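You operate a simulated robot arm through the tools that you are given. There is no shell and no other tool. Be economical: measure what you need, move in short steps, check, and stop when the job is done.

You run a simulated two-armed robot. Do the job below in one go: nothing can be reset, and whatever is moved stays where it is left.

TASK
Put the teal barrel on top of the yellow wagon. Take the blue steps and leave it on the green pallet. Shut the white drawer of the teal box. Take the white mug on the top of the round table with the microphone and put it away on the top of the counter. Put the white crane on the top of the right table away on the top of the left red locker. Close the grey hatch cover. Take the small blue battery on the low shelf of the wall rack and put it away on the top of the left red locker. Any order will do. Set down upright: blue steps, white mug, white crane.

The check looks at the end state, three seconds after you hand in, the way a careful person would. Anything else that was tipped, shoved, dropped, spilled or broken makes it a failure. A push-on lid holds only when it is set on centred and level and pressed home; a screw cap is set on level and turned clockwise until tight.

THE ROBOT
Two 7-joint arms with two-finger parallel grippers on one trunk, on a base that drives. Base frame: it is fixed to the floor where the robot stands at the start and does not move with it; the origin is under the middle of the robot, x ahead of it, y to its left, z up; the surface under the hand at the start is at about z = 76. Units: cm, rad, N and s.
The left shoulder is at the start at [6, 14.3, 88.5], the right one opposite. With the tool pointing down near the work surface each hand reaches from about 32 to 74 cm from the robot's upright axis, wherever it stands, measured 20 degrees to its own side. Places, roughly: blue steps (5x4x5 cm) [620, 470, 80]; green pallet (7x7x2 cm) [510, 460, 80]; grey hatch cover [430, 90, 80]; small blue battery [-75, -150, 50]; teal barrel (3x3x3 cm) [70, 0, 80]; top of the counter [660, -380, 90]; top of the left red locker [0, 750, 110]; white crane (18x7x13 cm) [510, 320, 80]; white drawer of the teal box [190, 730, 110]; white mug (12x8x10 cm) [310, 570, 120]; yellow wagon (10x5x5 cm) [100, 20, 80]. Payload 1.57 kg a hand.
The TCP of each hand is the grasp point between the finger pads, 3 cm short of the fingertips. In the tool frame z runs along the fingers and y along their closing line. The gripper opens to 11 cm. The fingers are 2.4 cm wide and 1.2 cm thick; the gripper's body (4.8 by 11.2 cm) begins 7.8 cm behind the TCP.
Orientation is told as [roll, pitch, yaw] about the base's x, y, z axes, in that order, counted from this pose: with the fingers straight down and closing along the base's y, the tool's x points along the base's -x, its y along +y and its z along -z.

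THE INTERFACE
- The arms move only by the tool drive_tool. It takes "left_increments", "right_increments" or both (then of equal length, played together; a hand with none holds still); each is a list of rows, each a list of 7 numbers: the shift along the tool's x, y, z in cm, then the turn, a rotation vector about the tool's x, y, z in degrees, then the gripper command, from -1 (fully open) to 1 (shut), values between in proportion. In form: [[dx, dy, dz, wx, wy, wz, jaw], ...]. A call has 1 to 10 rows; each row is the pose to reach, as a shift and turn from the pose commanded when the call began, along the tool's axes at that moment. Rows are played at 5 a second. More than 5 cm and 0.15 rad between two rows, or a gripper value outside its range, and nothing of the call is played. Where a pose cannot be reached the arm comes as near as it can. A force on the tool above 40 N (or 10 N above the force at the start of the call, whichever is more), or a blocked arm, ends the call early, and 0.2 s more pass. Each finger travels about 4.5 cm/s and halts on what it meets, pressing with about 22 N; the grip force reading is that of the motor and also rises with nothing between the fingers. The clock runs only during rows and for 0.2 s after the last one: add rows that repeat a pose to give the fingers time. It gives the time, the measured TCP pose, the force on the tool (base axes), the opening and the grip force at its end, in the units of the frame above (readings bear some noise), with the torque about the TCP (base axes, N m) and any sound that the robot's microphone picked up.
- Cameras (640 x 400 px; columns grow to the right, rows downward): "scene" is now at [5.88, -1.06, 151.22]; the picture's right is [0.00, -1.00, 0.00], its down [-0.72, -0.00, -0.70] and it looks along [0.70, 0.00, -0.72] (base axes); focal length 290 px, centre (320, 200). "left" rides on the left gripper at [7, -1.6, -14.1] in its tool frame; the picture's right is [0.23, 0.97, 0.00], its down [-0.86, 0.20, -0.48] and it looks along [-0.47, 0.11, 0.88] (tool axes); focal length 222 px, centre (320, 200). "right" rides on the right gripper at [7, 1.6, -14.1] in its tool frame; the picture's right is [-0.23, 0.97, 0.00], its down [-0.86, -0.20, -0.48] and it looks along [-0.47, -0.11, 0.88] (tool axes); focal length 222 px, centre (320, 200).
- camera(camera): a new picture of that camera. No time passes.
- move_column(by): slides the trunk up (or, below 0, down) by that many cm; the arms and the scene camera ride with it, the base frame stays. It gives what a move gives, with no picture.
- roll_base(legs): drives the robot by 1 to 6 legs, each [ahead, left, turn to the left] in cm, cm and rad, along the robot's own axes; the way and the turn of a leg run together, so that a leg with both is an arc; at most 150 cm and 3.142 rad a leg. The arms and the cameras ride along, it lands a little off, and it stops where it bumps. It gives what a move gives.
- turn_head(pan, tilt): turns the head with the scene camera to pan (to the left, within 1.501 rad either way) and tilt (down, from -0.506 to 1.204), counted from straight ahead of the robot. It gives what a move gives.
- locate(camera, pixels): there is no depth. For up to 12 entries [column, row, z] of the newest picture of that camera ("zoom" is the newest enlarged one), the place [x, y] in the base frame at which the ray of that pixel passes the height z, good to about 0.3 cm, but the place of the scene camera against the robot may be out by one fixed shift of up to 2.5 cm in any direction. No time passes.
- inspect(camera, box): a new picture of the part [left, top, right, bottom] of that camera's present view, enlarged. No time passes.
- close_job(): hands the job in; it is judged then, once.

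Keep the steps short. Do not move on a guess: measure, check each grasp and each placing, and mend mistakes. In all there are 124 turns and 136 pictures (those below and enlarged ones count). Leave the grippers open and the arms clear of the work at the hand-in unless told otherwise, and finish with a single line.

The tools are called after "Request:" as a command line: name --argument value ..., lists and objects as JSON in quotes. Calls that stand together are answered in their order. drive_tool: Moves the arms, as the interface text tells. Its arguments: {"type":"object","properties":{"left_increments":{"type":"array","items":{"type":"array","items":{"type":"number"}}},"right_increments":{"type":"array","items":{"type":"array","items":{"type":"number"}}}},"required":[]} The other tools are called the same way: move_column (by) slides the trunk up or down; roll_base (legs) drives the base; turn_head (pan, tilt) turns the head that bears the scene camera; camera (camera) takes a picture; locate (camera, pixels) gives the place at which the rays of pixels pass given heights; inspect (camera, box) takes an enlarged picture of a part of a camera's view; close_job () hands the job in.

At the start:

```text
t: 0.0
left_ee_pos: [42.2, 18.74, 105.8]
left_tcp_rot: [0.001, 0.0, 0.0]
left_wrist_force: [0.0, -0.9, -0.8]
left_moment: [-0.01, -0.02, -0.02]
left_grip_width: 11.0
left_grip_force: 0.1
right_ee_pos: [42.88, -16.8, 106.02]
right_tcp_rot: [-0.001, 0.001, 0.0]
right_wrist_force: [-0.4, -0.1, 0.3]
right_moment: [-0.03, 0.01, -0.02]
right_grip_width: 11.02
right_grip_force: 0.1
trunk travel left (down, up): [-48.4, 10.6]
robot x, y, heading: [-0.07, 0.17, -0.0]
head pan, tilt: [0.0, 0.798]
```

scene: 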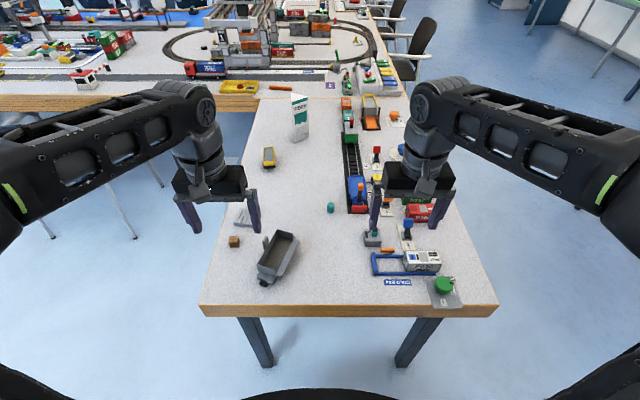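
right: 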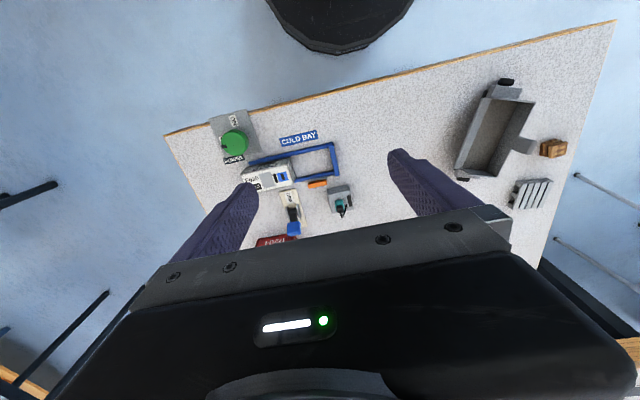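
left: 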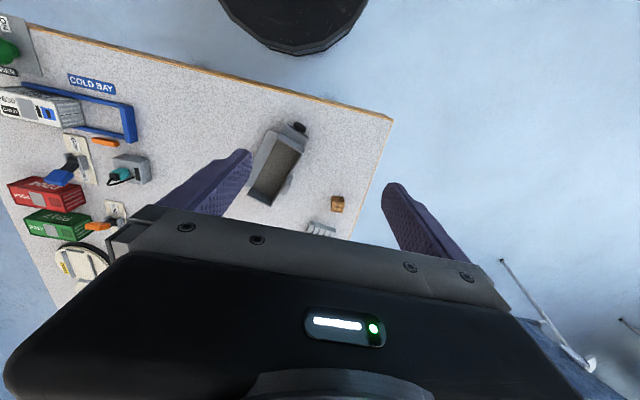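

I see the teal barrel near (330,207) and the yellow wagon near (268,157). I'll enlarge that part to measure both.

Request:
inspect --camera "scene" --box '[230, 130, 390, 230]'

Request:
locate --camera "scene" --pixels '[[330, 212, 76], [330, 203, 79], [268, 150, 80], [268, 168, 76], [200, 305, 76], [498, 305, 76], [258, 98, 76]]'

```text
4.00 times, centred on (310, 180) of scene
```

zoom: 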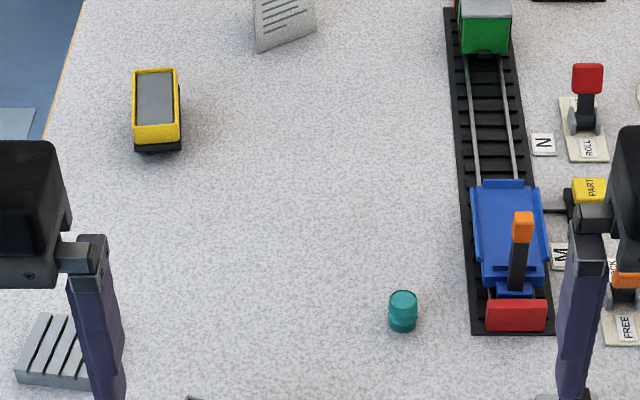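

```text
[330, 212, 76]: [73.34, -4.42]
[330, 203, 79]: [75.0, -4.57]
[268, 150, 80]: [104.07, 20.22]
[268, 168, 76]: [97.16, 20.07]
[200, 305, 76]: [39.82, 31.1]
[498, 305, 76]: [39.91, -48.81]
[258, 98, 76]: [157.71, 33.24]
```

Next I look around the room for driving routes, and straight down to see how far the base stands from the table edge.

Request:
turn_head --pan 0 --tilt 1.2

Request:
camera --camera "scene"

Request:
turn_head --pan 0.9 --tilt 0.3

Request:
camera --camera "scene"

Request:
turn_head --pan -1.4 --tilt 0.4

Request:
camera --camera "scene"

Request:
turn_head --pan -0.3 --tilt 0.2

Request:
camera --camera "scene"

```text
t: 0.9
left_ee_pos: [42.1, 18.72, 105.79]
left_tcp_rot: [-0.001, 0.002, 0.0]
left_wrist_force: [0.8, -0.4, -0.7]
left_moment: [0.01, -0.02, 0.02]
left_grip_width: 10.99
left_grip_force: 0.1
right_ee_pos: [43.05, -16.84, 106.03]
right_tcp_rot: [-0.001, 0.001, -0.002]
right_wrist_force: [0.6, -0.1, -0.5]
right_moment: [0.0, 0.01, 0.0]
right_grip_width: 11.01
right_grip_force: 0.0
trunk travel left (down, up): [-48.4, 10.6]
robot x, y, heading: [0.34, 0.16, -0.004]
head pan, tilt: [0.0, 1.201]
```

```text
131 pictures are left
```

scene: 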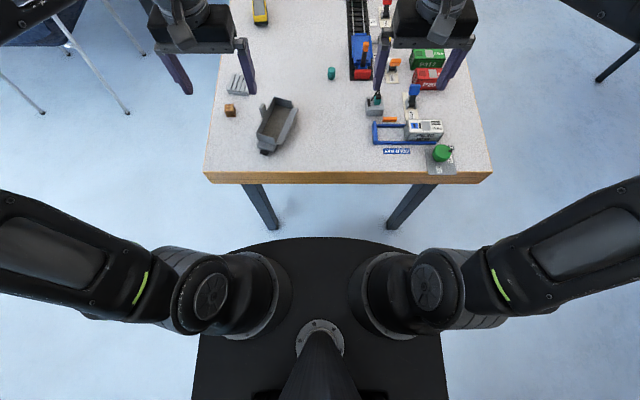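

```text
t: 2.1
left_ee_pos: [42.14, 18.85, 105.85]
left_tcp_rot: [0.001, 0.0, -0.001]
left_wrist_force: [0.8, -0.2, 0.4]
left_moment: [0.0, -0.04, -0.03]
left_grip_width: 10.99
left_grip_force: 0.0
right_ee_pos: [43.0, -16.77, 105.95]
right_tcp_rot: [0.0, 0.001, 0.001]
right_wrist_force: [0.4, 0.0, -0.2]
right_moment: [-0.01, 0.0, 0.02]
right_grip_width: 11.0
right_grip_force: 0.0
trunk travel left (down, up): [-48.4, 10.6]
robot x, y, heading: [-0.28, 0.05, 0.0]
head pan, tilt: [0.901, 0.3]
```

```text
130 pictures are left
```

scene: 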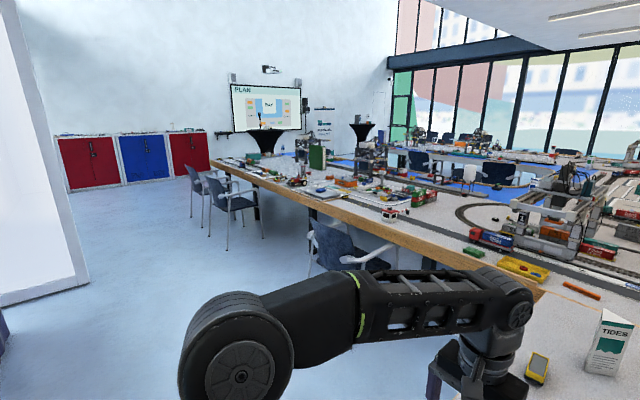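

```text
t: 4.2
left_ee_pos: [42.09, 18.87, 105.79]
left_tcp_rot: [0.001, 0.0, 0.0]
left_wrist_force: [-0.5, 0.7, -0.4]
left_moment: [0.0, 0.0, 0.01]
left_grip_width: 11.0
left_grip_force: 0.0
right_ee_pos: [42.98, -16.78, 106.02]
right_tcp_rot: [0.001, -0.001, 0.001]
right_wrist_force: [0.5, 0.9, -0.7]
right_moment: [0.02, 0.01, 0.01]
right_grip_width: 10.99
right_grip_force: 0.0
trunk travel left (down, up): [-48.4, 10.6]
robot x, y, heading: [-0.19, -0.36, 0.004]
head pan, tilt: [-1.4, 0.4]
```

```text
129 pictures are left
```

scene: 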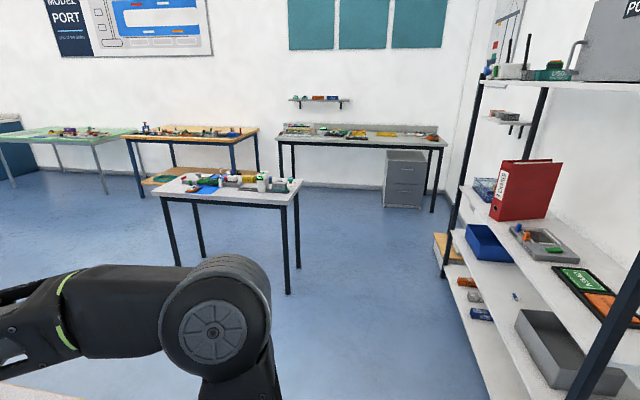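

```text
t: 5.5
left_ee_pos: [42.16, 18.75, 105.82]
left_tcp_rot: [0.0, -0.001, 0.0]
left_wrist_force: [0.0, 0.8, 0.0]
left_moment: [-0.01, 0.01, 0.01]
left_grip_width: 11.02
left_grip_force: 0.1
right_ee_pos: [42.99, -16.8, 105.97]
right_tcp_rot: [0.0, 0.0, 0.0]
right_wrist_force: [-0.1, 0.3, 0.0]
right_moment: [0.0, 0.01, 0.03]
right_grip_width: 11.02
right_grip_force: 0.0
trunk travel left (down, up): [-48.4, 10.6]
robot x, y, heading: [0.08, 0.2, 0.004]
head pan, tilt: [-0.3, 0.201]
```

```text
128 pictures are left
```

scene: 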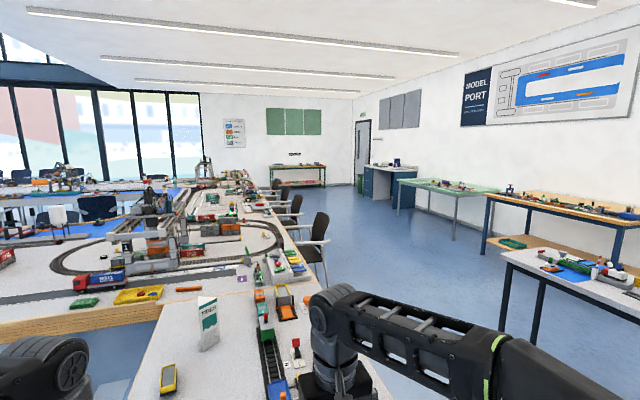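

The route on the left side is free and the table edge is about 15 cm ahead of the torso. I'll roll 12 cm ahead so the barrel comes in reach, then look again.

Request:
roll_base --legs '[[12, 0, 0]]'

Request:
turn_head --pan 0 --tilt 0.9

Request:
drive_tool --right_increments '[[-5, 0, 0, 0, 0, 0, -0.2], [-10, 3, 3, 0, 0, 0, -0.2], [-14, 6, 6, 0, 0, 0, -0.2], [-14, 6, 6, 0, 0, 0, -0.2]]'

Request:
camera --camera "right"

Request:
camera --camera "scene"

```text
t: 6.8
left_ee_pos: [54.21, 18.76, 105.72]
left_tcp_rot: [0.001, 0.002, 0.001]
left_wrist_force: [0.9, 0.0, -0.6]
left_moment: [0.02, 0.05, 0.02]
left_grip_width: 11.01
left_grip_force: 0.1
right_ee_pos: [54.98, -16.75, 106.04]
right_tcp_rot: [0.001, 0.002, 0.0]
right_wrist_force: [1.1, 0.0, 1.1]
right_moment: [-0.03, 0.05, 0.0]
right_grip_width: 11.0
right_grip_force: 0.1
trunk travel left (down, up): [-48.4, 10.6]
robot x, y, heading: [11.98, -0.22, 0.003]
head pan, tilt: [-0.3, 0.201]
```

```text
t: 7.8
left_ee_pos: [54.01, 18.74, 105.83]
left_tcp_rot: [0.002, 0.0, -0.001]
left_wrist_force: [0.8, 0.0, -0.5]
left_moment: [0.02, 0.03, -0.03]
left_grip_width: 11.01
left_grip_force: 0.1
right_ee_pos: [54.86, -16.8, 105.95]
right_tcp_rot: [0.0, -0.002, 0.0]
right_wrist_force: [0.4, -0.1, 0.4]
right_moment: [0.01, -0.02, 0.0]
right_grip_width: 11.01
right_grip_force: 0.2
trunk travel left (down, up): [-48.4, 10.6]
robot x, y, heading: [11.78, 0.21, -0.005]
head pan, tilt: [0.0, 0.901]
```

```text
refused: row 2 steps farther than a row can; nothing moved
```

```text
127 pictures are left
```

right: 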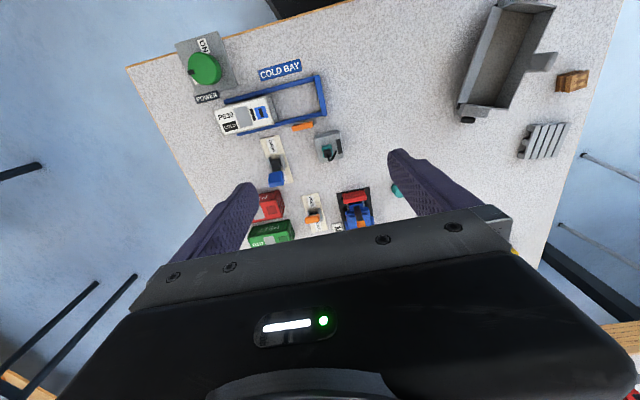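

```text
126 pictures are left
```

scene: 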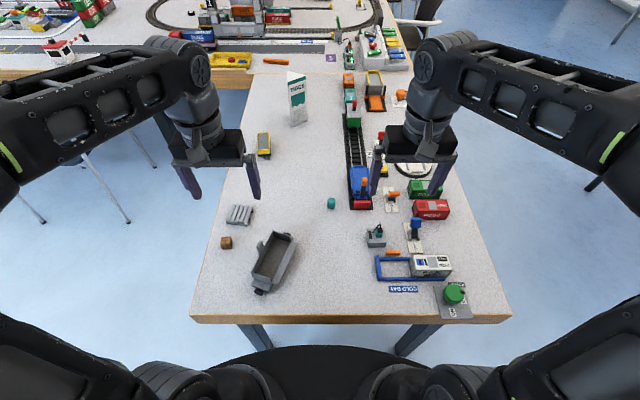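

The barrel shows at (397,190) in the hand picture. I measure it in both cameras.

Request:
drive_tool --right_increments '[[-4, 2, 1, 0, 0, 0, -0.2], [-8, 4, 3, 0, 0, 0, -0.2], [-12, 6, 5, 0, 0, 0, -0.2], [-12, 6, 5, 0, 0, 0, -0.2]]'

Request:
camera --camera "right"

Request:
locate --camera "scene" --pixels '[[331, 204, 77.5], [348, 209, 76], [265, 145, 78.5], [371, 209, 76]]'

```text
t: 8.8
left_ee_pos: [53.98, 18.86, 105.8]
left_tcp_rot: [0.0, 0.001, -0.001]
left_wrist_force: [-0.9, 0.5, -0.4]
left_moment: [0.04, -0.01, 0.02]
left_grip_width: 10.97
left_grip_force: 0.0
right_ee_pos: [67.01, -10.69, 101.03]
right_tcp_rot: [0.0, 0.001, 0.001]
right_wrist_force: [0.3, 0.3, 0.3]
right_moment: [0.02, 0.01, -0.04]
right_grip_width: 6.61
right_grip_force: 0.1
trunk travel left (down, up): [-48.4, 10.6]
robot x, y, heading: [11.87, -0.19, 0.002]
head pan, tilt: [0.0, 0.901]
```

```text
125 pictures are left
```

right: 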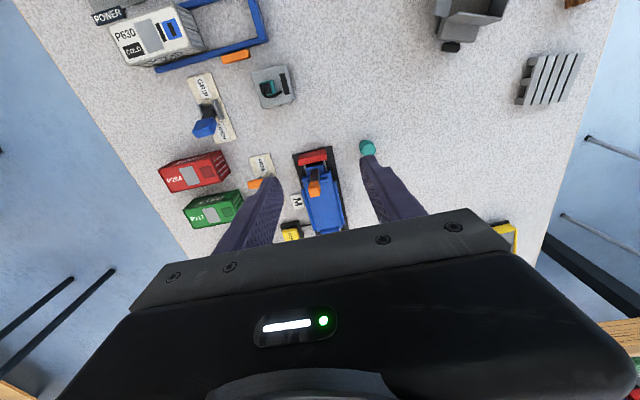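

```text
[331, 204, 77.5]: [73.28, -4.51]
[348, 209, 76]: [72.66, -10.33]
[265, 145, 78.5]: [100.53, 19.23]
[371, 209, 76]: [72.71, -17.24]
```

Request:
locate --camera "right" --pixels '[[367, 148, 77.5], [293, 153, 76], [508, 232, 78.5]]'

```text
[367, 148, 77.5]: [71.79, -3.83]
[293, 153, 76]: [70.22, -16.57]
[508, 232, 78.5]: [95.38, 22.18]
```

The hand camera puts the barrel at (71.8, -3.8), so the scene camera reads about 1.5 cm too far in x. I'll move above it and down to z ≈ 86, then check.

Request:
drive_tool --right_increments '[[-2.4, 3.4, 1, 0, 0, 0, -0.2], [-4.8, 6.9, 3, 0, 0, 0, -0.2], [-4.8, 6.9, 7, 0, 0, 0, -0.2], [-4.8, 6.9, 11, 0, 0, 0, -0.2], [-4.8, 6.9, 15, 0, 0, 0, -0.2], [-4.8, 6.9, 15, 0, 0, 0, -0.2]]'

Request:
camera --camera "right"

Request:
locate --camera "right" --pixels '[[320, 130, 77.5], [320, 160, 77.5]]'

```text
t: 10.2
left_ee_pos: [54.13, 18.8, 105.76]
left_tcp_rot: [0.0, 0.0, 0.0]
left_wrist_force: [-0.5, -0.2, -0.2]
left_moment: [-0.02, -0.02, -0.02]
left_grip_width: 10.99
left_grip_force: 0.0
right_ee_pos: [71.7, -3.99, 85.82]
right_tcp_rot: [0.001, 0.001, 0.001]
right_wrist_force: [-0.3, 0.4, -0.3]
right_moment: [-0.03, -0.01, -0.02]
right_grip_width: 6.59
right_grip_force: 0.1
trunk travel left (down, up): [-48.4, 10.6]
robot x, y, heading: [11.96, 0.01, -0.005]
head pan, tilt: [0.0, 0.901]
```

```text
124 pictures are left
```

right: 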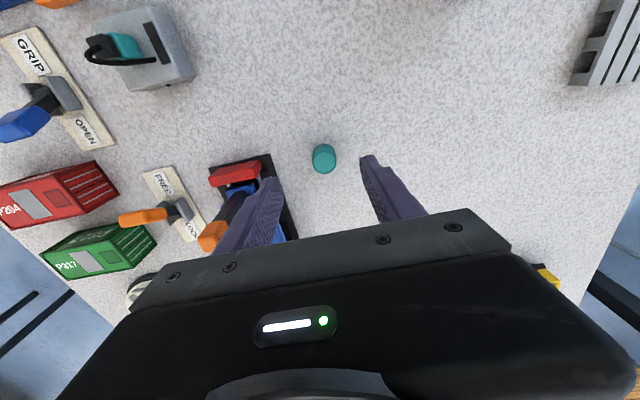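

```text
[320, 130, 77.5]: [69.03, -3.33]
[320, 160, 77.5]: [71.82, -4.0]
```

The barrel is centred between the fingers. I'll go down 6.5 cm and close.

Request:
drive_tool --right_increments '[[0, 0, 2, 0, 0, 0, 0], [0, 0, 4.5, 0, 0, 0, 0], [0, 0, 6.5, 0, 0, 0, 0], [0, 0, 6.5, 0, 0, 0, 1], [0, 0, 6.5, 0, 0, 0, 1], [0, 0, 6.5, 0, 0, 0, 1], [0, 0, 6.5, 0, 0, 0, 1]]'

Request:
drive_tool --right_increments '[[0, 0, -4, 0, 0, 0, 1], [0, 0, -8, 0, 0, 0, 1], [0, 0, -12, 0, 0, 0, 1], [0, 0, -16, 0, 0, 0, 1], [0, 0, -20, 0, 0, 0, 1], [4, 0, -23, 0, 0, 0, 1], [8, 0, -25, 0, 0, 0, 1], [12, -3, -25, 0, 0, 0, 1], [16, -6, -25, 0, 0, 0, 1]]'

Request:
camera --camera "right"

```text
t: 11.8
left_ee_pos: [53.99, 18.68, 105.88]
left_tcp_rot: [0.0, 0.0, 0.0]
left_wrist_force: [-0.7, 0.4, 0.1]
left_moment: [-0.03, -0.03, 0.02]
left_grip_width: 10.99
left_grip_force: 0.0
right_ee_pos: [71.64, -3.99, 79.49]
right_tcp_rot: [-0.001, 0.001, 0.0]
right_wrist_force: [-0.4, 0.6, -0.6]
right_moment: [-0.03, 0.0, 0.01]
right_grip_width: 2.24
right_grip_force: 21.5
trunk travel left (down, up): [-48.4, 10.6]
robot x, y, heading: [11.98, 0.09, -0.006]
head pan, tilt: [0.0, 0.901]
```

```text
t: 13.8
left_ee_pos: [53.9, 18.72, 105.86]
left_tcp_rot: [-0.001, 0.0, 0.0]
left_wrist_force: [-0.4, 0.5, 0.6]
left_moment: [-0.02, 0.02, -0.03]
left_grip_width: 11.03
left_grip_force: 0.1
right_ee_pos: [55.41, -9.76, 104.71]
right_tcp_rot: [0.001, -0.002, -0.001]
right_wrist_force: [0.1, 0.1, 0.1]
right_moment: [0.03, 0.03, 0.02]
right_grip_width: 2.27
right_grip_force: 22.5
right hand out of reach, approached as far as the arm can: row 5
trunk travel left (down, up): [-48.4, 10.6]
robot x, y, heading: [11.7, -0.23, -0.0]
head pan, tilt: [0.0, 0.901]
```

```text
123 pictures are left
```

right: 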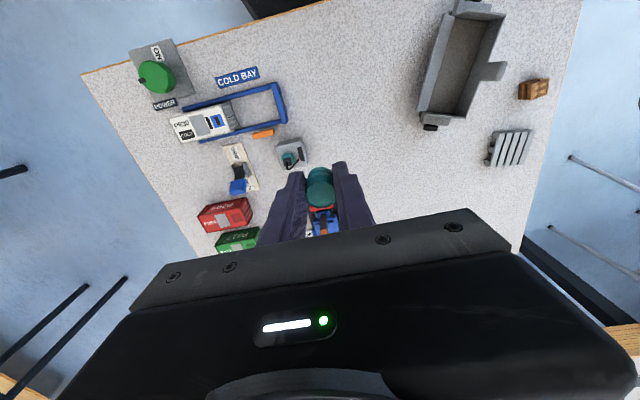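

The barrel is held (opening 2.3, force 22). I'll drive round to the left side of the table: strafe left, turn to face the table, then look before going on.

Request:
roll_base --legs '[[0, 82, 0], [0, 0, -1.571]]'

Request:
turn_head --pan 1.3 --tilt 0.5

Request:
camera --camera "scene"

```text
t: 22.1
left_ee_pos: [29.24, 38.54, 105.78]
left_tcp_rot: [0.001, -0.001, -1.607]
left_wrist_force: [1.2, -0.6, 0.1]
left_moment: [-0.03, 0.0, -0.05]
left_grip_width: 10.98
left_grip_force: 0.1
right_ee_pos: [0.85, 38.23, 104.72]
right_tcp_rot: [-0.001, -0.001, -1.609]
right_wrist_force: [-1.0, 0.0, 0.1]
right_moment: [-0.01, -0.03, 0.0]
right_grip_width: 2.27
right_grip_force: 22.4
trunk travel left (down, up): [-48.4, 10.6]
robot x, y, heading: [11.79, 81.59, -1.61]
head pan, tilt: [0.0, 0.901]
```

```text
t: 23.6
left_ee_pos: [29.13, 38.52, 105.88]
left_tcp_rot: [0.0, 0.001, -1.607]
left_wrist_force: [0.2, -0.3, 0.5]
left_moment: [-0.03, -0.02, 0.03]
left_grip_width: 11.01
left_grip_force: 0.0
right_ee_pos: [0.75, 38.21, 104.73]
right_tcp_rot: [0.003, 0.0, -1.607]
right_wrist_force: [0.7, 0.0, -1.1]
right_moment: [0.01, 0.0, -0.03]
right_grip_width: 2.25
right_grip_force: 21.6
trunk travel left (down, up): [-48.4, 10.6]
robot x, y, heading: [11.98, 81.25, -1.605]
head pan, tilt: [1.3, 0.499]
```

```text
122 pictures are left
```

scene: 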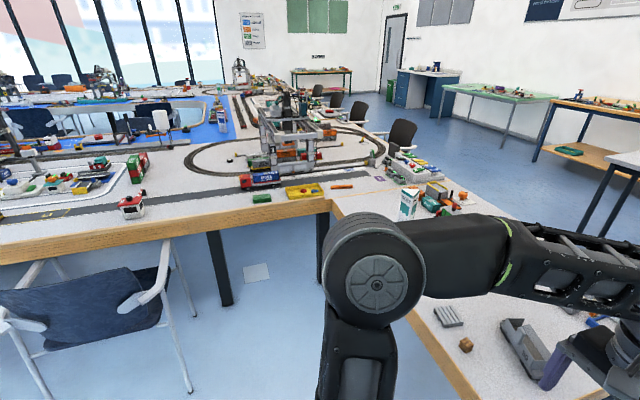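

A chair stands on the left at (80,300). I measure it before strafing along the table.

Request:
locate --camera "scene" --pixels '[[165, 245, 65], [195, 390, 0], [145, 325, 50], [150, 385, 2], [335, 200, 76], [470, 395, 76], [10, 320, 65]]'

```text
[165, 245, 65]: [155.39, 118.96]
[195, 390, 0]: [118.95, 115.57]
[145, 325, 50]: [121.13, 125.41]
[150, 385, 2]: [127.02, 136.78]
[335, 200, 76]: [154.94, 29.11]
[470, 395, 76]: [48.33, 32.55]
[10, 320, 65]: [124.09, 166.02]
```

The chair begins at x ≈ 119, y ≈ 115, so (100,63) is free. I'll straighten the heading and strafe there.

Request:
roll_base --legs '[[0, 0, 0.036], [8, 88, 0], [10, 0, 0]]'

Request:
turn_head --pan 0 --tilt 0.95

Request:
camera --camera "right"

Request:
camera --camera "scene"

```text
t: 29.3
left_ee_pos: [118.62, 21.12, 105.77]
left_tcp_rot: [-0.001, 0.001, -1.567]
left_wrist_force: [-0.1, -0.1, 0.2]
left_moment: [0.06, 0.02, -0.02]
left_grip_width: 11.0
left_grip_force: 0.1
right_ee_pos: [90.37, 19.61, 104.67]
right_tcp_rot: [0.0, 0.002, -1.568]
right_wrist_force: [0.1, 0.2, 0.4]
right_moment: [0.09, -0.03, 0.01]
right_grip_width: 2.27
right_grip_force: 22.0
trunk travel left (down, up): [-48.4, 10.6]
robot x, y, heading: [99.67, 62.83, -1.569]
head pan, tilt: [1.3, 0.499]
```

```text
t: 30.8
left_ee_pos: [118.73, 21.31, 105.84]
left_tcp_rot: [-0.001, 0.001, -1.566]
left_wrist_force: [0.6, -0.6, 0.4]
left_moment: [0.02, -0.01, -0.03]
left_grip_width: 11.0
left_grip_force: 0.0
right_ee_pos: [90.35, 19.77, 104.79]
right_tcp_rot: [0.001, -0.001, -1.568]
right_wrist_force: [-0.3, -0.1, -0.6]
right_moment: [0.01, -0.01, 0.03]
right_grip_width: 2.24
right_grip_force: 21.9
trunk travel left (down, up): [-48.4, 10.6]
robot x, y, heading: [99.92, 63.42, -1.568]
head pan, tilt: [0.0, 0.949]
```

```text
121 pictures are left
```

right: 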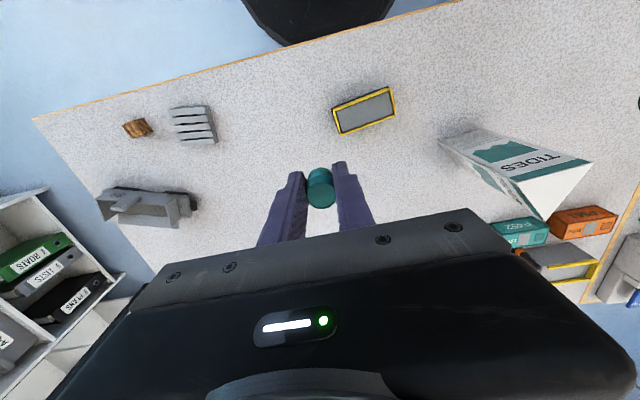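

```text
120 pictures are left
```

scene: 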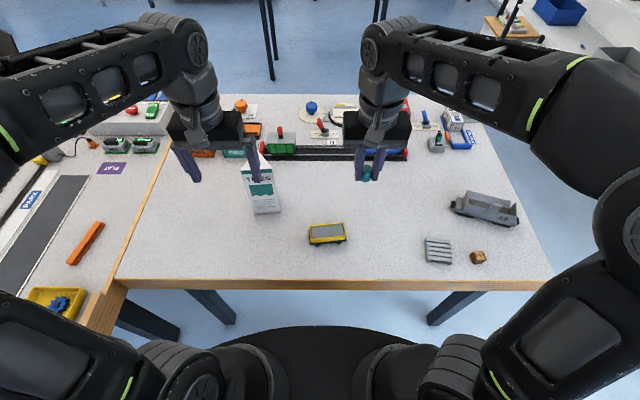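

The barrel is upright in the grip and the wagon lies at (364,111) in the hand picture. I measure its centre and corners.

Request:
locate --camera "right" --pixels '[[364, 111, 80], [333, 108, 80.5], [391, 89, 80.5], [395, 115, 80.5], [340, 134, 80.5]]'

Request:
inspect --camera "scene" --box '[280, 200, 376, 260]'

```text
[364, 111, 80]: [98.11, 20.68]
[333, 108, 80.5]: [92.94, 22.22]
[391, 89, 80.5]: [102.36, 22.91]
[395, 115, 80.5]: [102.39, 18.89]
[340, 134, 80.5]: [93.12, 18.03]
```

```text
6.67 times, centred on (328, 230) of scene
```

zoom: 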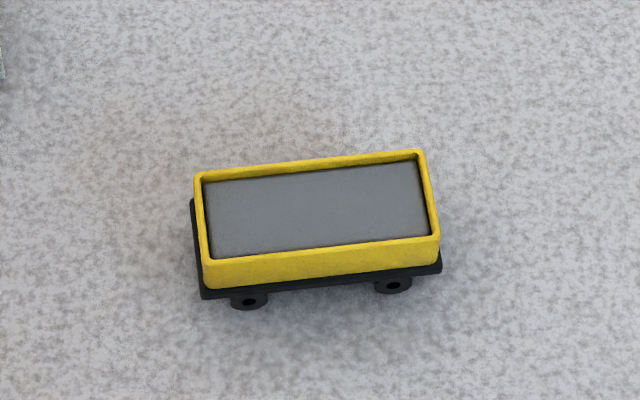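

The wagon's centre is (97.8, 20.5) and the bed is at about z 80. I'll move over it and down to just above the bed.

Request:
drive_tool --right_increments '[[0.3, 4, 2, 0, 0, 0, 1], [0.7, 7.4, 5, 0, 0, 0, 1], [0.7, 7.4, 9.5, 0, 0, 0, 1], [0.7, 7.4, 14, 0, 0, 0, 1], [0.7, 7.4, 17, 0, 0, 0, 1], [0.7, 7.4, 17, 0, 0, 0, 1]]'

Request:
camera --camera "right"

Request:
locate --camera "right" --pixels '[[320, 150, 81], [320, 170, 81]]'

```text
t: 32.2
left_ee_pos: [118.74, 21.35, 105.77]
left_tcp_rot: [0.0, -0.001, -1.565]
left_wrist_force: [0.0, 0.2, 0.7]
left_moment: [0.0, 0.01, 0.01]
left_grip_width: 10.98
left_grip_force: 0.0
right_ee_pos: [97.86, 20.45, 87.97]
right_tcp_rot: [0.001, 0.0, -1.569]
right_wrist_force: [0.1, -0.5, 0.1]
right_moment: [-0.02, 0.07, 0.01]
right_grip_width: 2.25
right_grip_force: 22.0
trunk travel left (down, up): [-48.4, 10.6]
robot x, y, heading: [99.52, 63.24, -1.569]
head pan, tilt: [0.0, 0.949]
```

```text
118 pictures are left
```

right: 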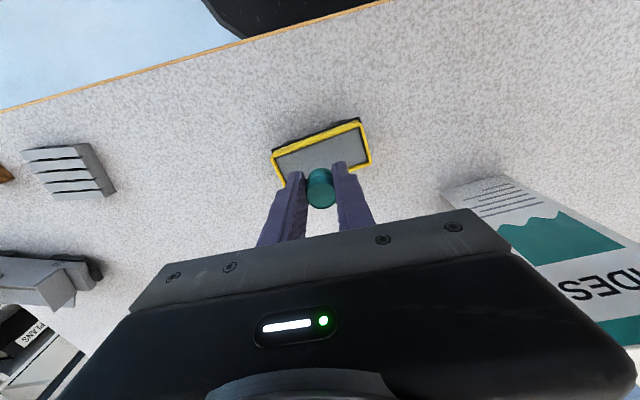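

```text
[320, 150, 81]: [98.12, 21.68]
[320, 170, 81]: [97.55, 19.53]
```

The wagon's middle shows at (321,155), i.e. about 0.5 cm nearer the robot. I'll correct it and lower in small steps until it touches.

Request:
drive_tool --right_increments '[[0.5, 0.1, 0, 0, 0, 0, 1], [0.5, 0.1, 2, 0, 0, 0, 1], [0.5, 0.1, 3.5, 0, 0, 0, 1], [0.5, 0.1, 4, 0, 0, 0, 1], [0.5, 0.1, 4.4, 0, 0, 0, 1], [0.5, 0.1, 4.4, 0, 0, 0, 1]]'

Request:
camera --camera "right"

Request:
inspect --camera "scene" --box '[280, 190, 376, 250]'

```text
t: 33.6
left_ee_pos: [118.77, 21.43, 105.88]
left_tcp_rot: [0.0, -0.002, -1.567]
left_wrist_force: [0.2, 0.2, -0.1]
left_moment: [0.01, -0.02, -0.02]
left_grip_width: 11.01
left_grip_force: 0.1
right_ee_pos: [98.0, 20.9, 83.6]
right_tcp_rot: [0.001, -0.004, -1.567]
right_wrist_force: [-2.9, 0.3, 34.0]
right_moment: [-0.12, 0.17, -0.06]
right_grip_width: 2.25
right_grip_force: 21.6
trunk travel left (down, up): [-48.4, 10.6]
robot x, y, heading: [99.99, 63.35, -1.566]
head pan, tilt: [0.0, 0.949]
```

```text
117 pictures are left
```

right: 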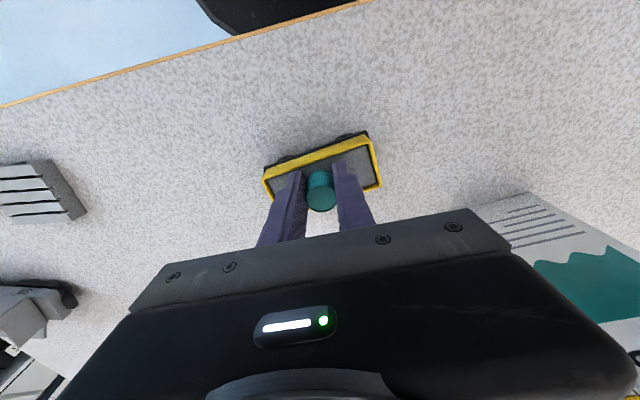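

```text
6.67 times, centred on (328, 220) of scene
```

zoom: 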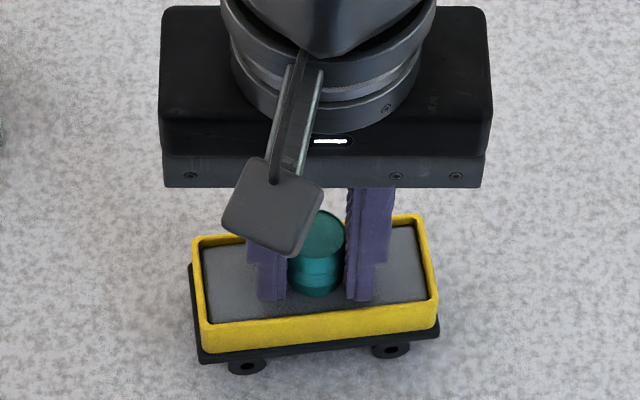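

It touches the bed (34 N up at z 83.6) and the barrel stands inside the rim. I'll ease off, open a little and lift.

Request:
drive_tool --right_increments '[[0, 0, -0.2, 0, 0, 0, 1], [0, 0, -0.3, 0, 0, 0, 0.3], [0, 0, -0.3, 0, 0, 0, 0.3], [0, 0, -0.3, 0, 0, 0, 0.3], [0, 0, -4, 0, 0, 0, 0.3], [0, 0, -8.5, 0, 0, 0, 0.3], [0, 0, -13, 0, 0, 0, 0.3], [0, 0, -17.5, 0, 0, 0, 0.3], [0, 0, -21, 0, 0, 0, 0]]'

Request:
camera --camera "right"

Request:
inspect --camera "scene" --box '[280, 190, 376, 250]'

```text
t: 35.6
left_ee_pos: [118.6, 21.24, 105.83]
left_tcp_rot: [-0.002, 0.001, -1.565]
left_wrist_force: [-0.4, -0.7, 0.5]
left_moment: [0.01, -0.02, -0.02]
left_grip_width: 10.99
left_grip_force: 0.0
right_ee_pos: [97.96, 20.96, 104.4]
right_tcp_rot: [0.002, 0.0, -1.568]
right_wrist_force: [-0.1, -0.6, -0.5]
right_moment: [0.01, 0.01, -0.01]
right_grip_width: 5.49
right_grip_force: 0.1
trunk travel left (down, up): [-48.4, 10.6]
robot x, y, heading: [99.72, 63.45, -1.567]
head pan, tilt: [0.0, 0.949]
```

```text
115 pictures are left
```

right: 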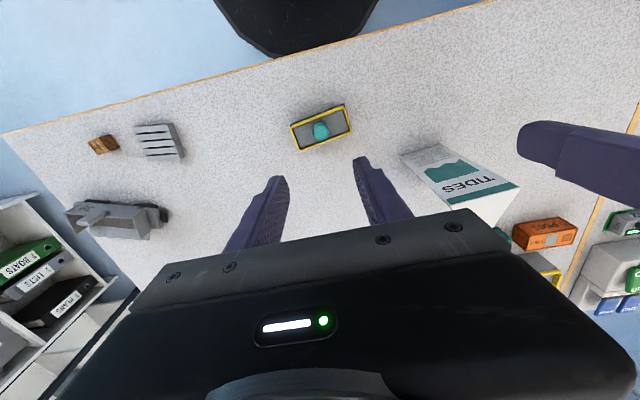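

```text
6.67 times, centred on (328, 220) of scene
```

zoom: 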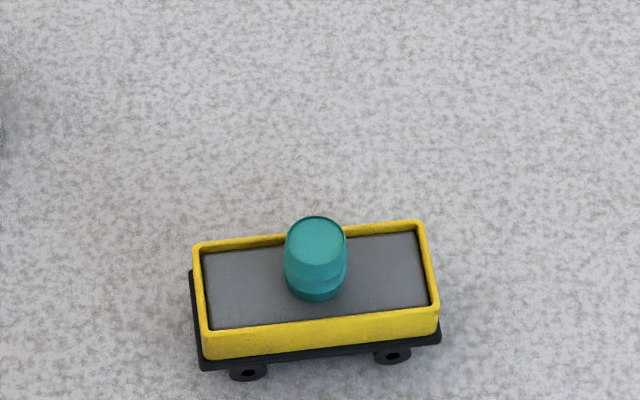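

The barrel stands on the wagon. Next is the battery on the wall rack: I'll back off, strafe clear of the table, turn to face the rack, drive along to it, and look.

Request:
roll_base --legs '[[-20, 0, 0], [0, -95, 0], [0, 0, -1.571], [0, 150, 0], [0, 55, 0]]'

Request:
turn_head --pan 0 --tilt 0.75

Request:
camera --camera "scene"

```text
t: 55.3
left_ee_pos: [-36.45, -140.46, 105.7]
left_tcp_rot: [0.001, -0.002, -3.139]
left_wrist_force: [-0.4, -0.4, -0.5]
left_moment: [0.0, 0.01, -0.02]
left_grip_width: 11.0
left_grip_force: 0.0
right_ee_pos: [-36.76, -119.77, 104.38]
right_tcp_rot: [-0.001, -0.001, -3.139]
right_wrist_force: [-0.3, 0.3, 0.7]
right_moment: [0.01, 0.0, 0.02]
right_grip_width: 5.47
right_grip_force: 0.0
trunk travel left (down, up): [-48.4, 10.6]
robot x, y, heading: [5.89, -121.59, -3.139]
head pan, tilt: [0.0, 0.949]
```

```text
t: 56.0
left_ee_pos: [-36.37, -140.58, 105.87]
left_tcp_rot: [0.001, 0.0, -3.141]
left_wrist_force: [-0.2, -0.4, -0.8]
left_moment: [0.03, -0.02, 0.03]
left_grip_width: 10.99
left_grip_force: 0.1
right_ee_pos: [-36.66, -119.64, 104.38]
right_tcp_rot: [0.001, 0.0, -3.14]
right_wrist_force: [0.1, -0.4, -0.9]
right_moment: [0.01, -0.03, -0.02]
right_grip_width: 5.49
right_grip_force: 0.1
trunk travel left (down, up): [-48.4, 10.6]
robot x, y, heading: [5.62, -121.5, -3.141]
head pan, tilt: [0.0, 0.75]
```

```text
113 pictures are left
```

scene: 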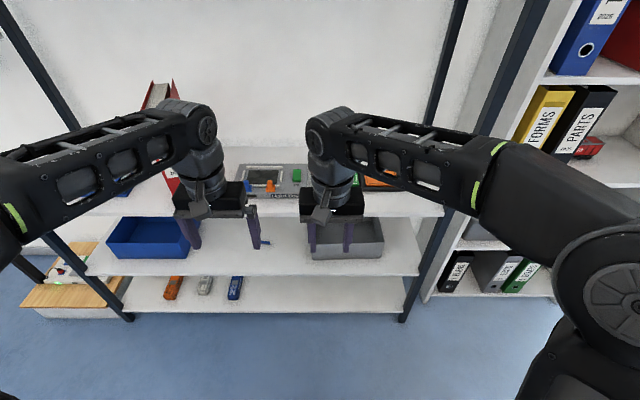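

Request:
inspect --camera "scene" --box '[150, 200, 310, 300]'

Request:
locate --camera "scene" --pixels '[[263, 243, 50], [235, 290, 30], [235, 275, 50], [260, 277, 50], [260, 313, 20], [260, 313, 30], [415, 215, 80], [330, 215, 75]]'

```text
4.00 times, centred on (230, 250) of scene
```

zoom: 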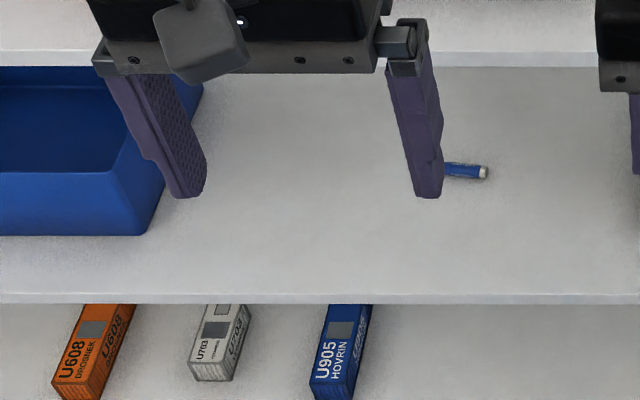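

```text
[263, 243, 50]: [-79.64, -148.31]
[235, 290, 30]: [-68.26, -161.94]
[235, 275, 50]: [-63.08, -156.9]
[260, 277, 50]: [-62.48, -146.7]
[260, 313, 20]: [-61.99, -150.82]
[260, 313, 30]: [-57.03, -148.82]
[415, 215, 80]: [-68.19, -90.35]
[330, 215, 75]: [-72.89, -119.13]
```

The blue battery lies on the z≈50 shelf near (-79,-148), about 17 cm behind the shelf's front edge, with another shelf above at z≈85. I'll lower the trunk, shift left a bit, and tilt the left hand 45° forward so it fits under the upper shelf.

Request:
move_column --by -32

Request:
roll_base --legs '[[0, 13, 0]]'

Request:
drive_tool --left_increments '[[0, 0, 0, 0, -7.5, 0, -1], [0, 0, -0.5, 0, -15, 0, -1], [0, 0, -1, 0, -22.5, 0, -1], [0, 0, -1.5, 0, -30, 0, -1], [0, 0, -2, 0, -37.5, 0, -1], [0, 0, -2, 0, -45, 0, -1]]' --right_increments '[[2, 0, 0, 0, 0, 0, 0], [4, 0, 0, 0, 0, 0, 0], [6, 0, 0, 0, 0, 0, 0], [8, 0, 0, 0, 0, 0, 0], [8, 0, 0, 0, 0, 0, 0], [8, 0, 0, 0, 0, 0, 0]]'

Request:
camera --camera "left"

Request:
camera --camera "scene"

```text
t: 59.2
left_ee_pos: [-36.46, -140.53, 73.77]
left_tcp_rot: [0.001, 0.0, -3.14]
left_wrist_force: [0.0, -0.2, -0.1]
left_moment: [0.02, 0.03, 0.01]
left_grip_width: 11.0
left_grip_force: 0.1
right_ee_pos: [-36.76, -119.67, 72.33]
right_tcp_rot: [0.001, -0.002, -3.139]
right_wrist_force: [-0.3, 0.2, -0.7]
right_moment: [-0.01, 0.03, 0.01]
right_grip_width: 5.49
right_grip_force: 0.1
trunk travel left (down, up): [-16.4, 42.6]
robot x, y, heading: [5.65, -121.98, -3.144]
head pan, tilt: [0.0, 0.75]
```

```text
t: 60.5
left_ee_pos: [-36.37, -153.34, 73.82]
left_tcp_rot: [-0.001, 0.0, -3.14]
left_wrist_force: [0.0, -0.1, 0.0]
left_moment: [0.0, -0.06, -0.01]
left_grip_width: 11.0
left_grip_force: 0.0
right_ee_pos: [-36.59, -132.79, 72.27]
right_tcp_rot: [0.001, 0.0, -3.141]
right_wrist_force: [0.6, 0.2, -0.6]
right_moment: [-0.04, 0.03, 0.0]
right_grip_width: 5.5
right_grip_force: 0.1
trunk travel left (down, up): [-16.4, 42.6]
robot x, y, heading: [6.07, -134.67, -3.148]
head pan, tilt: [0.0, 0.75]
```

```text
t: 61.9
left_ee_pos: [-36.3, -153.34, 75.77]
left_tcp_rot: [0.003, -0.786, 3.143]
left_wrist_force: [-0.7, -0.1, 0.4]
left_moment: [0.01, -0.04, 0.01]
left_grip_width: 11.0
left_grip_force: 0.1
right_ee_pos: [-28.86, -132.57, 72.31]
right_tcp_rot: [0.0, 0.0, -3.142]
right_wrist_force: [0.0, -0.7, -0.2]
right_moment: [0.01, -0.01, -0.02]
right_grip_width: 5.51
right_grip_force: 0.1
trunk travel left (down, up): [-16.4, 42.6]
robot x, y, heading: [5.64, -134.26, -3.145]
head pan, tilt: [0.0, 0.75]
```

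```text
111 pictures are left
```

left: 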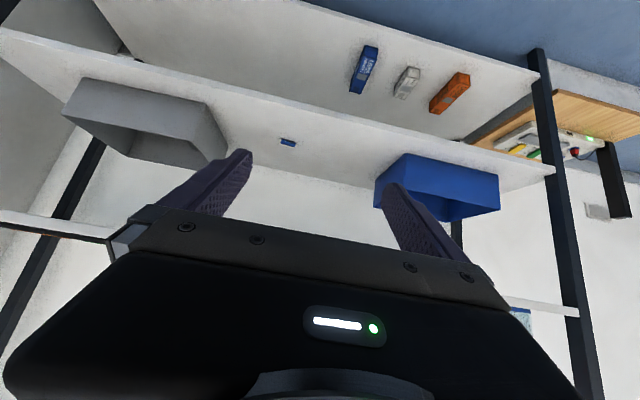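

```text
110 pictures are left
```

scene: 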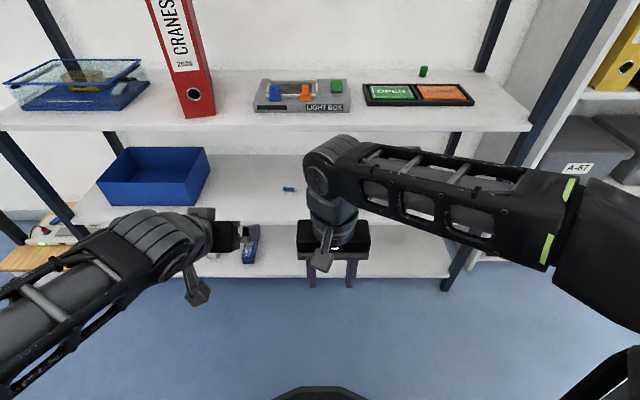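

The battery shows at (288,142) in the left hand picture and (289,189) in the scene. I measure it in both to confirm the shelf height.

Request:
locate --camera "left" --pixels '[[288, 142, 48], [288, 142, 50], [288, 142, 52], [281, 139, 50], [296, 145, 50], [300, 110, 50]]'

Request:
locate --camera "scene" --pixels '[[289, 189, 48], [289, 189, 50], [289, 189, 52], [283, 188, 50], [295, 189, 50], [250, 209, 50], [410, 128, 85]]'

Request:
inspect --camera "scene" --box '[257, 169, 321, 209]'

```text
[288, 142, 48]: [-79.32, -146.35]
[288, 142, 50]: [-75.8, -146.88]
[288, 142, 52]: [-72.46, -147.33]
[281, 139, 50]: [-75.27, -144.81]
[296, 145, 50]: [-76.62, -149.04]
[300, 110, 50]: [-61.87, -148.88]
```

```text
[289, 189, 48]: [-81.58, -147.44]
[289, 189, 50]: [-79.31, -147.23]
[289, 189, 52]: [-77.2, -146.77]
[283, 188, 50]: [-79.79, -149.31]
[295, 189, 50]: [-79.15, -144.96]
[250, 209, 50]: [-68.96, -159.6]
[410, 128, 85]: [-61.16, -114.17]
```

```text
10.00 times, centred on (289, 189) of scene
```

zoom: 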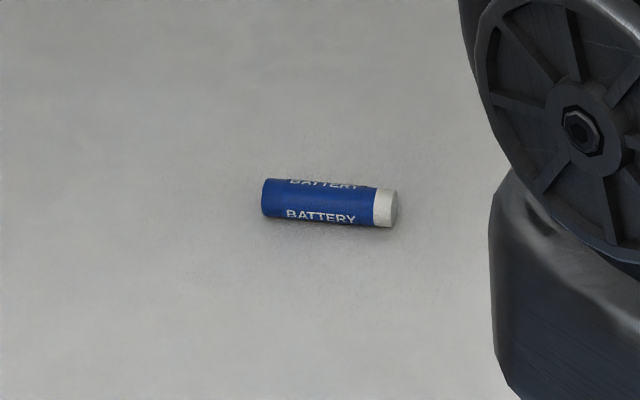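

Battery centre ≈ (-76.5,-147, z 50), lying nearly along y. I'll roll 12 cm closer and bring the left hand in front of it at z ≈ 60 for a closer look.

Request:
roll_base --legs '[[12, 0, 0]]'

Request:
drive_tool --left_increments '[[0, -1.3, 4.5, 0, 0, 0, -0.4], [0, -2.6, 9, 0, 0, 0, -0.4], [0, -4, 13.5, 0, 0, 0, -0.4], [0, -5.2, 18, 0, 0, 0, -0.4], [0, -6.3, 20, 0, 0, 0, -0.4], [0, -6.3, 20, 0, 0, 0, -0.4]]'

Request:
camera --camera "left"

```text
t: 63.1
left_ee_pos: [-48.7, -153.37, 75.78]
left_tcp_rot: [0.0, -0.786, -3.141]
left_wrist_force: [0.8, 0.6, 0.2]
left_moment: [0.0, 0.0, 0.02]
left_grip_width: 10.98
left_grip_force: 0.1
right_ee_pos: [-40.96, -132.55, 72.34]
right_tcp_rot: [0.001, 0.001, -3.14]
right_wrist_force: [-0.3, 0.0, -0.1]
right_moment: [0.0, -0.01, 0.04]
right_grip_width: 5.5
right_grip_force: 0.0
trunk travel left (down, up): [-16.4, 42.6]
robot x, y, heading: [-6.41, -134.89, -3.141]
head pan, tilt: [0.0, 0.75]
```

```text
t: 64.5
left_ee_pos: [-62.9, -147.01, 61.57]
left_tcp_rot: [0.0, -0.786, -3.142]
left_wrist_force: [-0.1, 0.0, -0.1]
left_moment: [0.01, 0.01, 0.01]
left_grip_width: 7.67
left_grip_force: 0.0
right_ee_pos: [-40.93, -132.62, 72.45]
right_tcp_rot: [-0.001, 0.0, -3.142]
right_wrist_force: [-0.6, -0.2, 0.2]
right_moment: [0.01, 0.0, -0.01]
right_grip_width: 5.51
right_grip_force: 0.1
trunk travel left (down, up): [-16.4, 42.6]
robot x, y, heading: [-6.44, -134.55, -3.145]
head pan, tilt: [0.0, 0.75]
```

```text
108 pictures are left
```

left: 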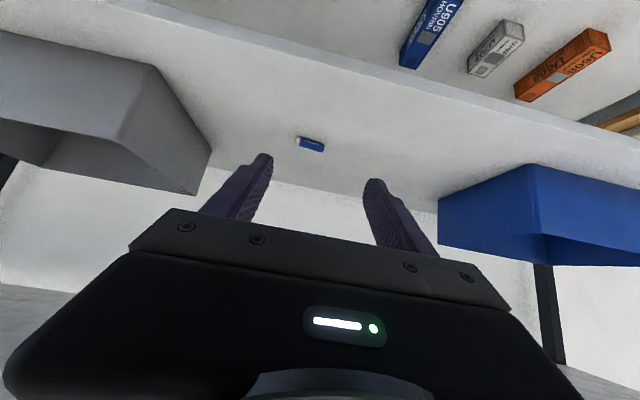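

Request:
locate --camera "left" --pixels '[[311, 144, 48], [311, 144, 50], [311, 144, 52], [297, 138, 49.5], [325, 149, 49.5], [340, 110, 50]]'

Request:
inspect --camera "left" --box '[280, 125, 344, 165]'

```text
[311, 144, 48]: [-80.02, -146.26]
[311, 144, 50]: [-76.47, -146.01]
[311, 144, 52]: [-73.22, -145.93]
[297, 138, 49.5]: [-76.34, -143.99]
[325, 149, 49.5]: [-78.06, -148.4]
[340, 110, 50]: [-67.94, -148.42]
```

```text
10.00 times, centred on (312, 145) of left
```

zoom: 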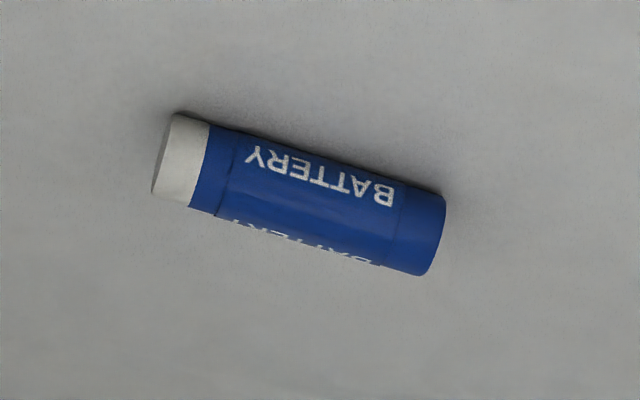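

The battery is about 5 cm long and turned some 15°. I'll turn the hand to match, tilt to 50°, and move to a pre-grasp in front of it at z ≈ 56.

Request:
drive_tool --left_increments '[[0, 0, 0, 3.6, 2, 3.6, -0.4], [0, 0, 0, 7.2, 4, 7.2, -0.4], [-0.8, 0, 3, 10.6, 5, 10.6, -0.4], [-2, 0.1, 7, 10.6, 5, 10.6, -0.4], [-2.8, 0.2, 10.7, 10.6, 5, 10.6, -0.4], [-2.8, 0.2, 10.7, 10.6, 5, 10.6, -0.4]]'

Request:
camera --camera "left"

Request:
camera --camera "scene"

```text
t: 65.9
left_ee_pos: [-72.52, -147.38, 56.08]
left_tcp_rot: [-0.012, -0.698, 2.889]
left_wrist_force: [0.8, -0.2, -0.1]
left_moment: [0.02, -0.01, -0.03]
left_grip_width: 7.69
left_grip_force: 0.0
right_ee_pos: [-40.85, -132.64, 72.33]
right_tcp_rot: [0.0, 0.002, -3.14]
right_wrist_force: [-0.7, -0.6, -0.8]
right_moment: [-0.02, 0.0, 0.0]
right_grip_width: 5.5
right_grip_force: 0.0
trunk travel left (down, up): [-16.4, 42.6]
robot x, y, heading: [-6.33, -134.85, -3.14]
head pan, tilt: [0.0, 0.75]
```

```text
106 pictures are left
```

left: 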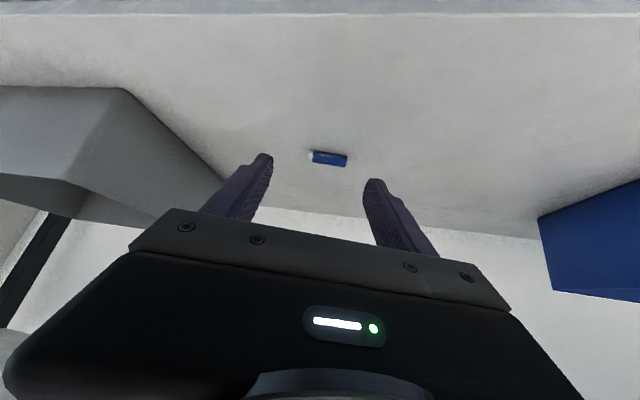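

```text
105 pictures are left
```

scene: 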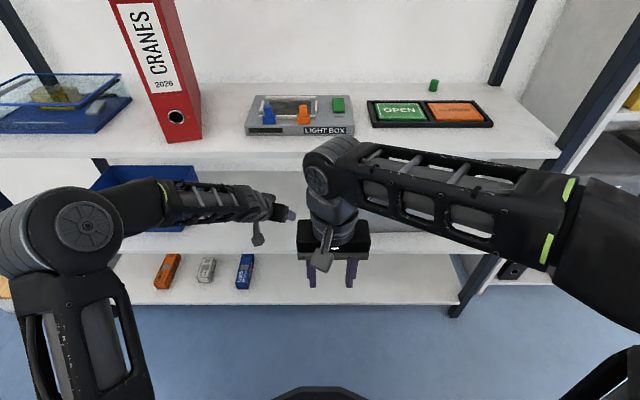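

The battery now lies parallel to the finger line at (329,158). I measure it again from here.

Request:
locate --camera "left" --pixels '[[329, 158, 49], [329, 158, 50], [329, 158, 51], [320, 2, 50], [320, 15, 49]]'

```text
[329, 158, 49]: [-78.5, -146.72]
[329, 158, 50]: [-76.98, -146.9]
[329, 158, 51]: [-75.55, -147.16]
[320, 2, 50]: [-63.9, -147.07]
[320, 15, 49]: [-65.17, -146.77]
```

I'll advance along the sight line toward the battery in small steps, stopping on contact with the shelf.

Request:
drive_tool --left_increments '[[-0.1, 0.5, 2.4, 0, 0, 0, -0.4], [-0.2, 0.5, 3.8, 0, 0, 0, -0.4], [-0.24, 0.5, 4.77, 0, 0, 0, -0.4], [-0.24, 0.5, 4.77, 0, 0, 0, -0.4]]'

Request:
camera --camera "left"

```text
t: 66.9
left_ee_pos: [-75.6, -147.1, 52.56]
left_tcp_rot: [-0.014, -0.698, 2.891]
left_wrist_force: [0.2, 0.1, -0.1]
left_moment: [-0.02, 0.05, 0.02]
left_grip_width: 7.72
left_grip_force: 0.1
right_ee_pos: [-40.89, -132.64, 72.23]
right_tcp_rot: [0.001, 0.0, -3.142]
right_wrist_force: [0.6, 0.8, -0.2]
right_moment: [-0.04, 0.01, -0.05]
right_grip_width: 5.5
right_grip_force: 0.0
trunk travel left (down, up): [-16.4, 42.6]
robot x, y, heading: [-6.48, -134.65, -3.141]
head pan, tilt: [0.0, 0.75]
```

```text
104 pictures are left
```

left: 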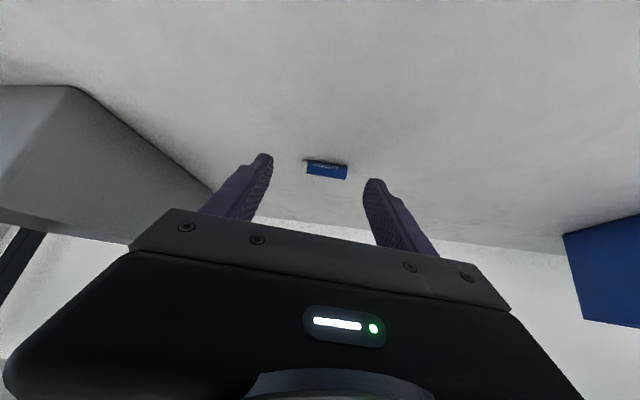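

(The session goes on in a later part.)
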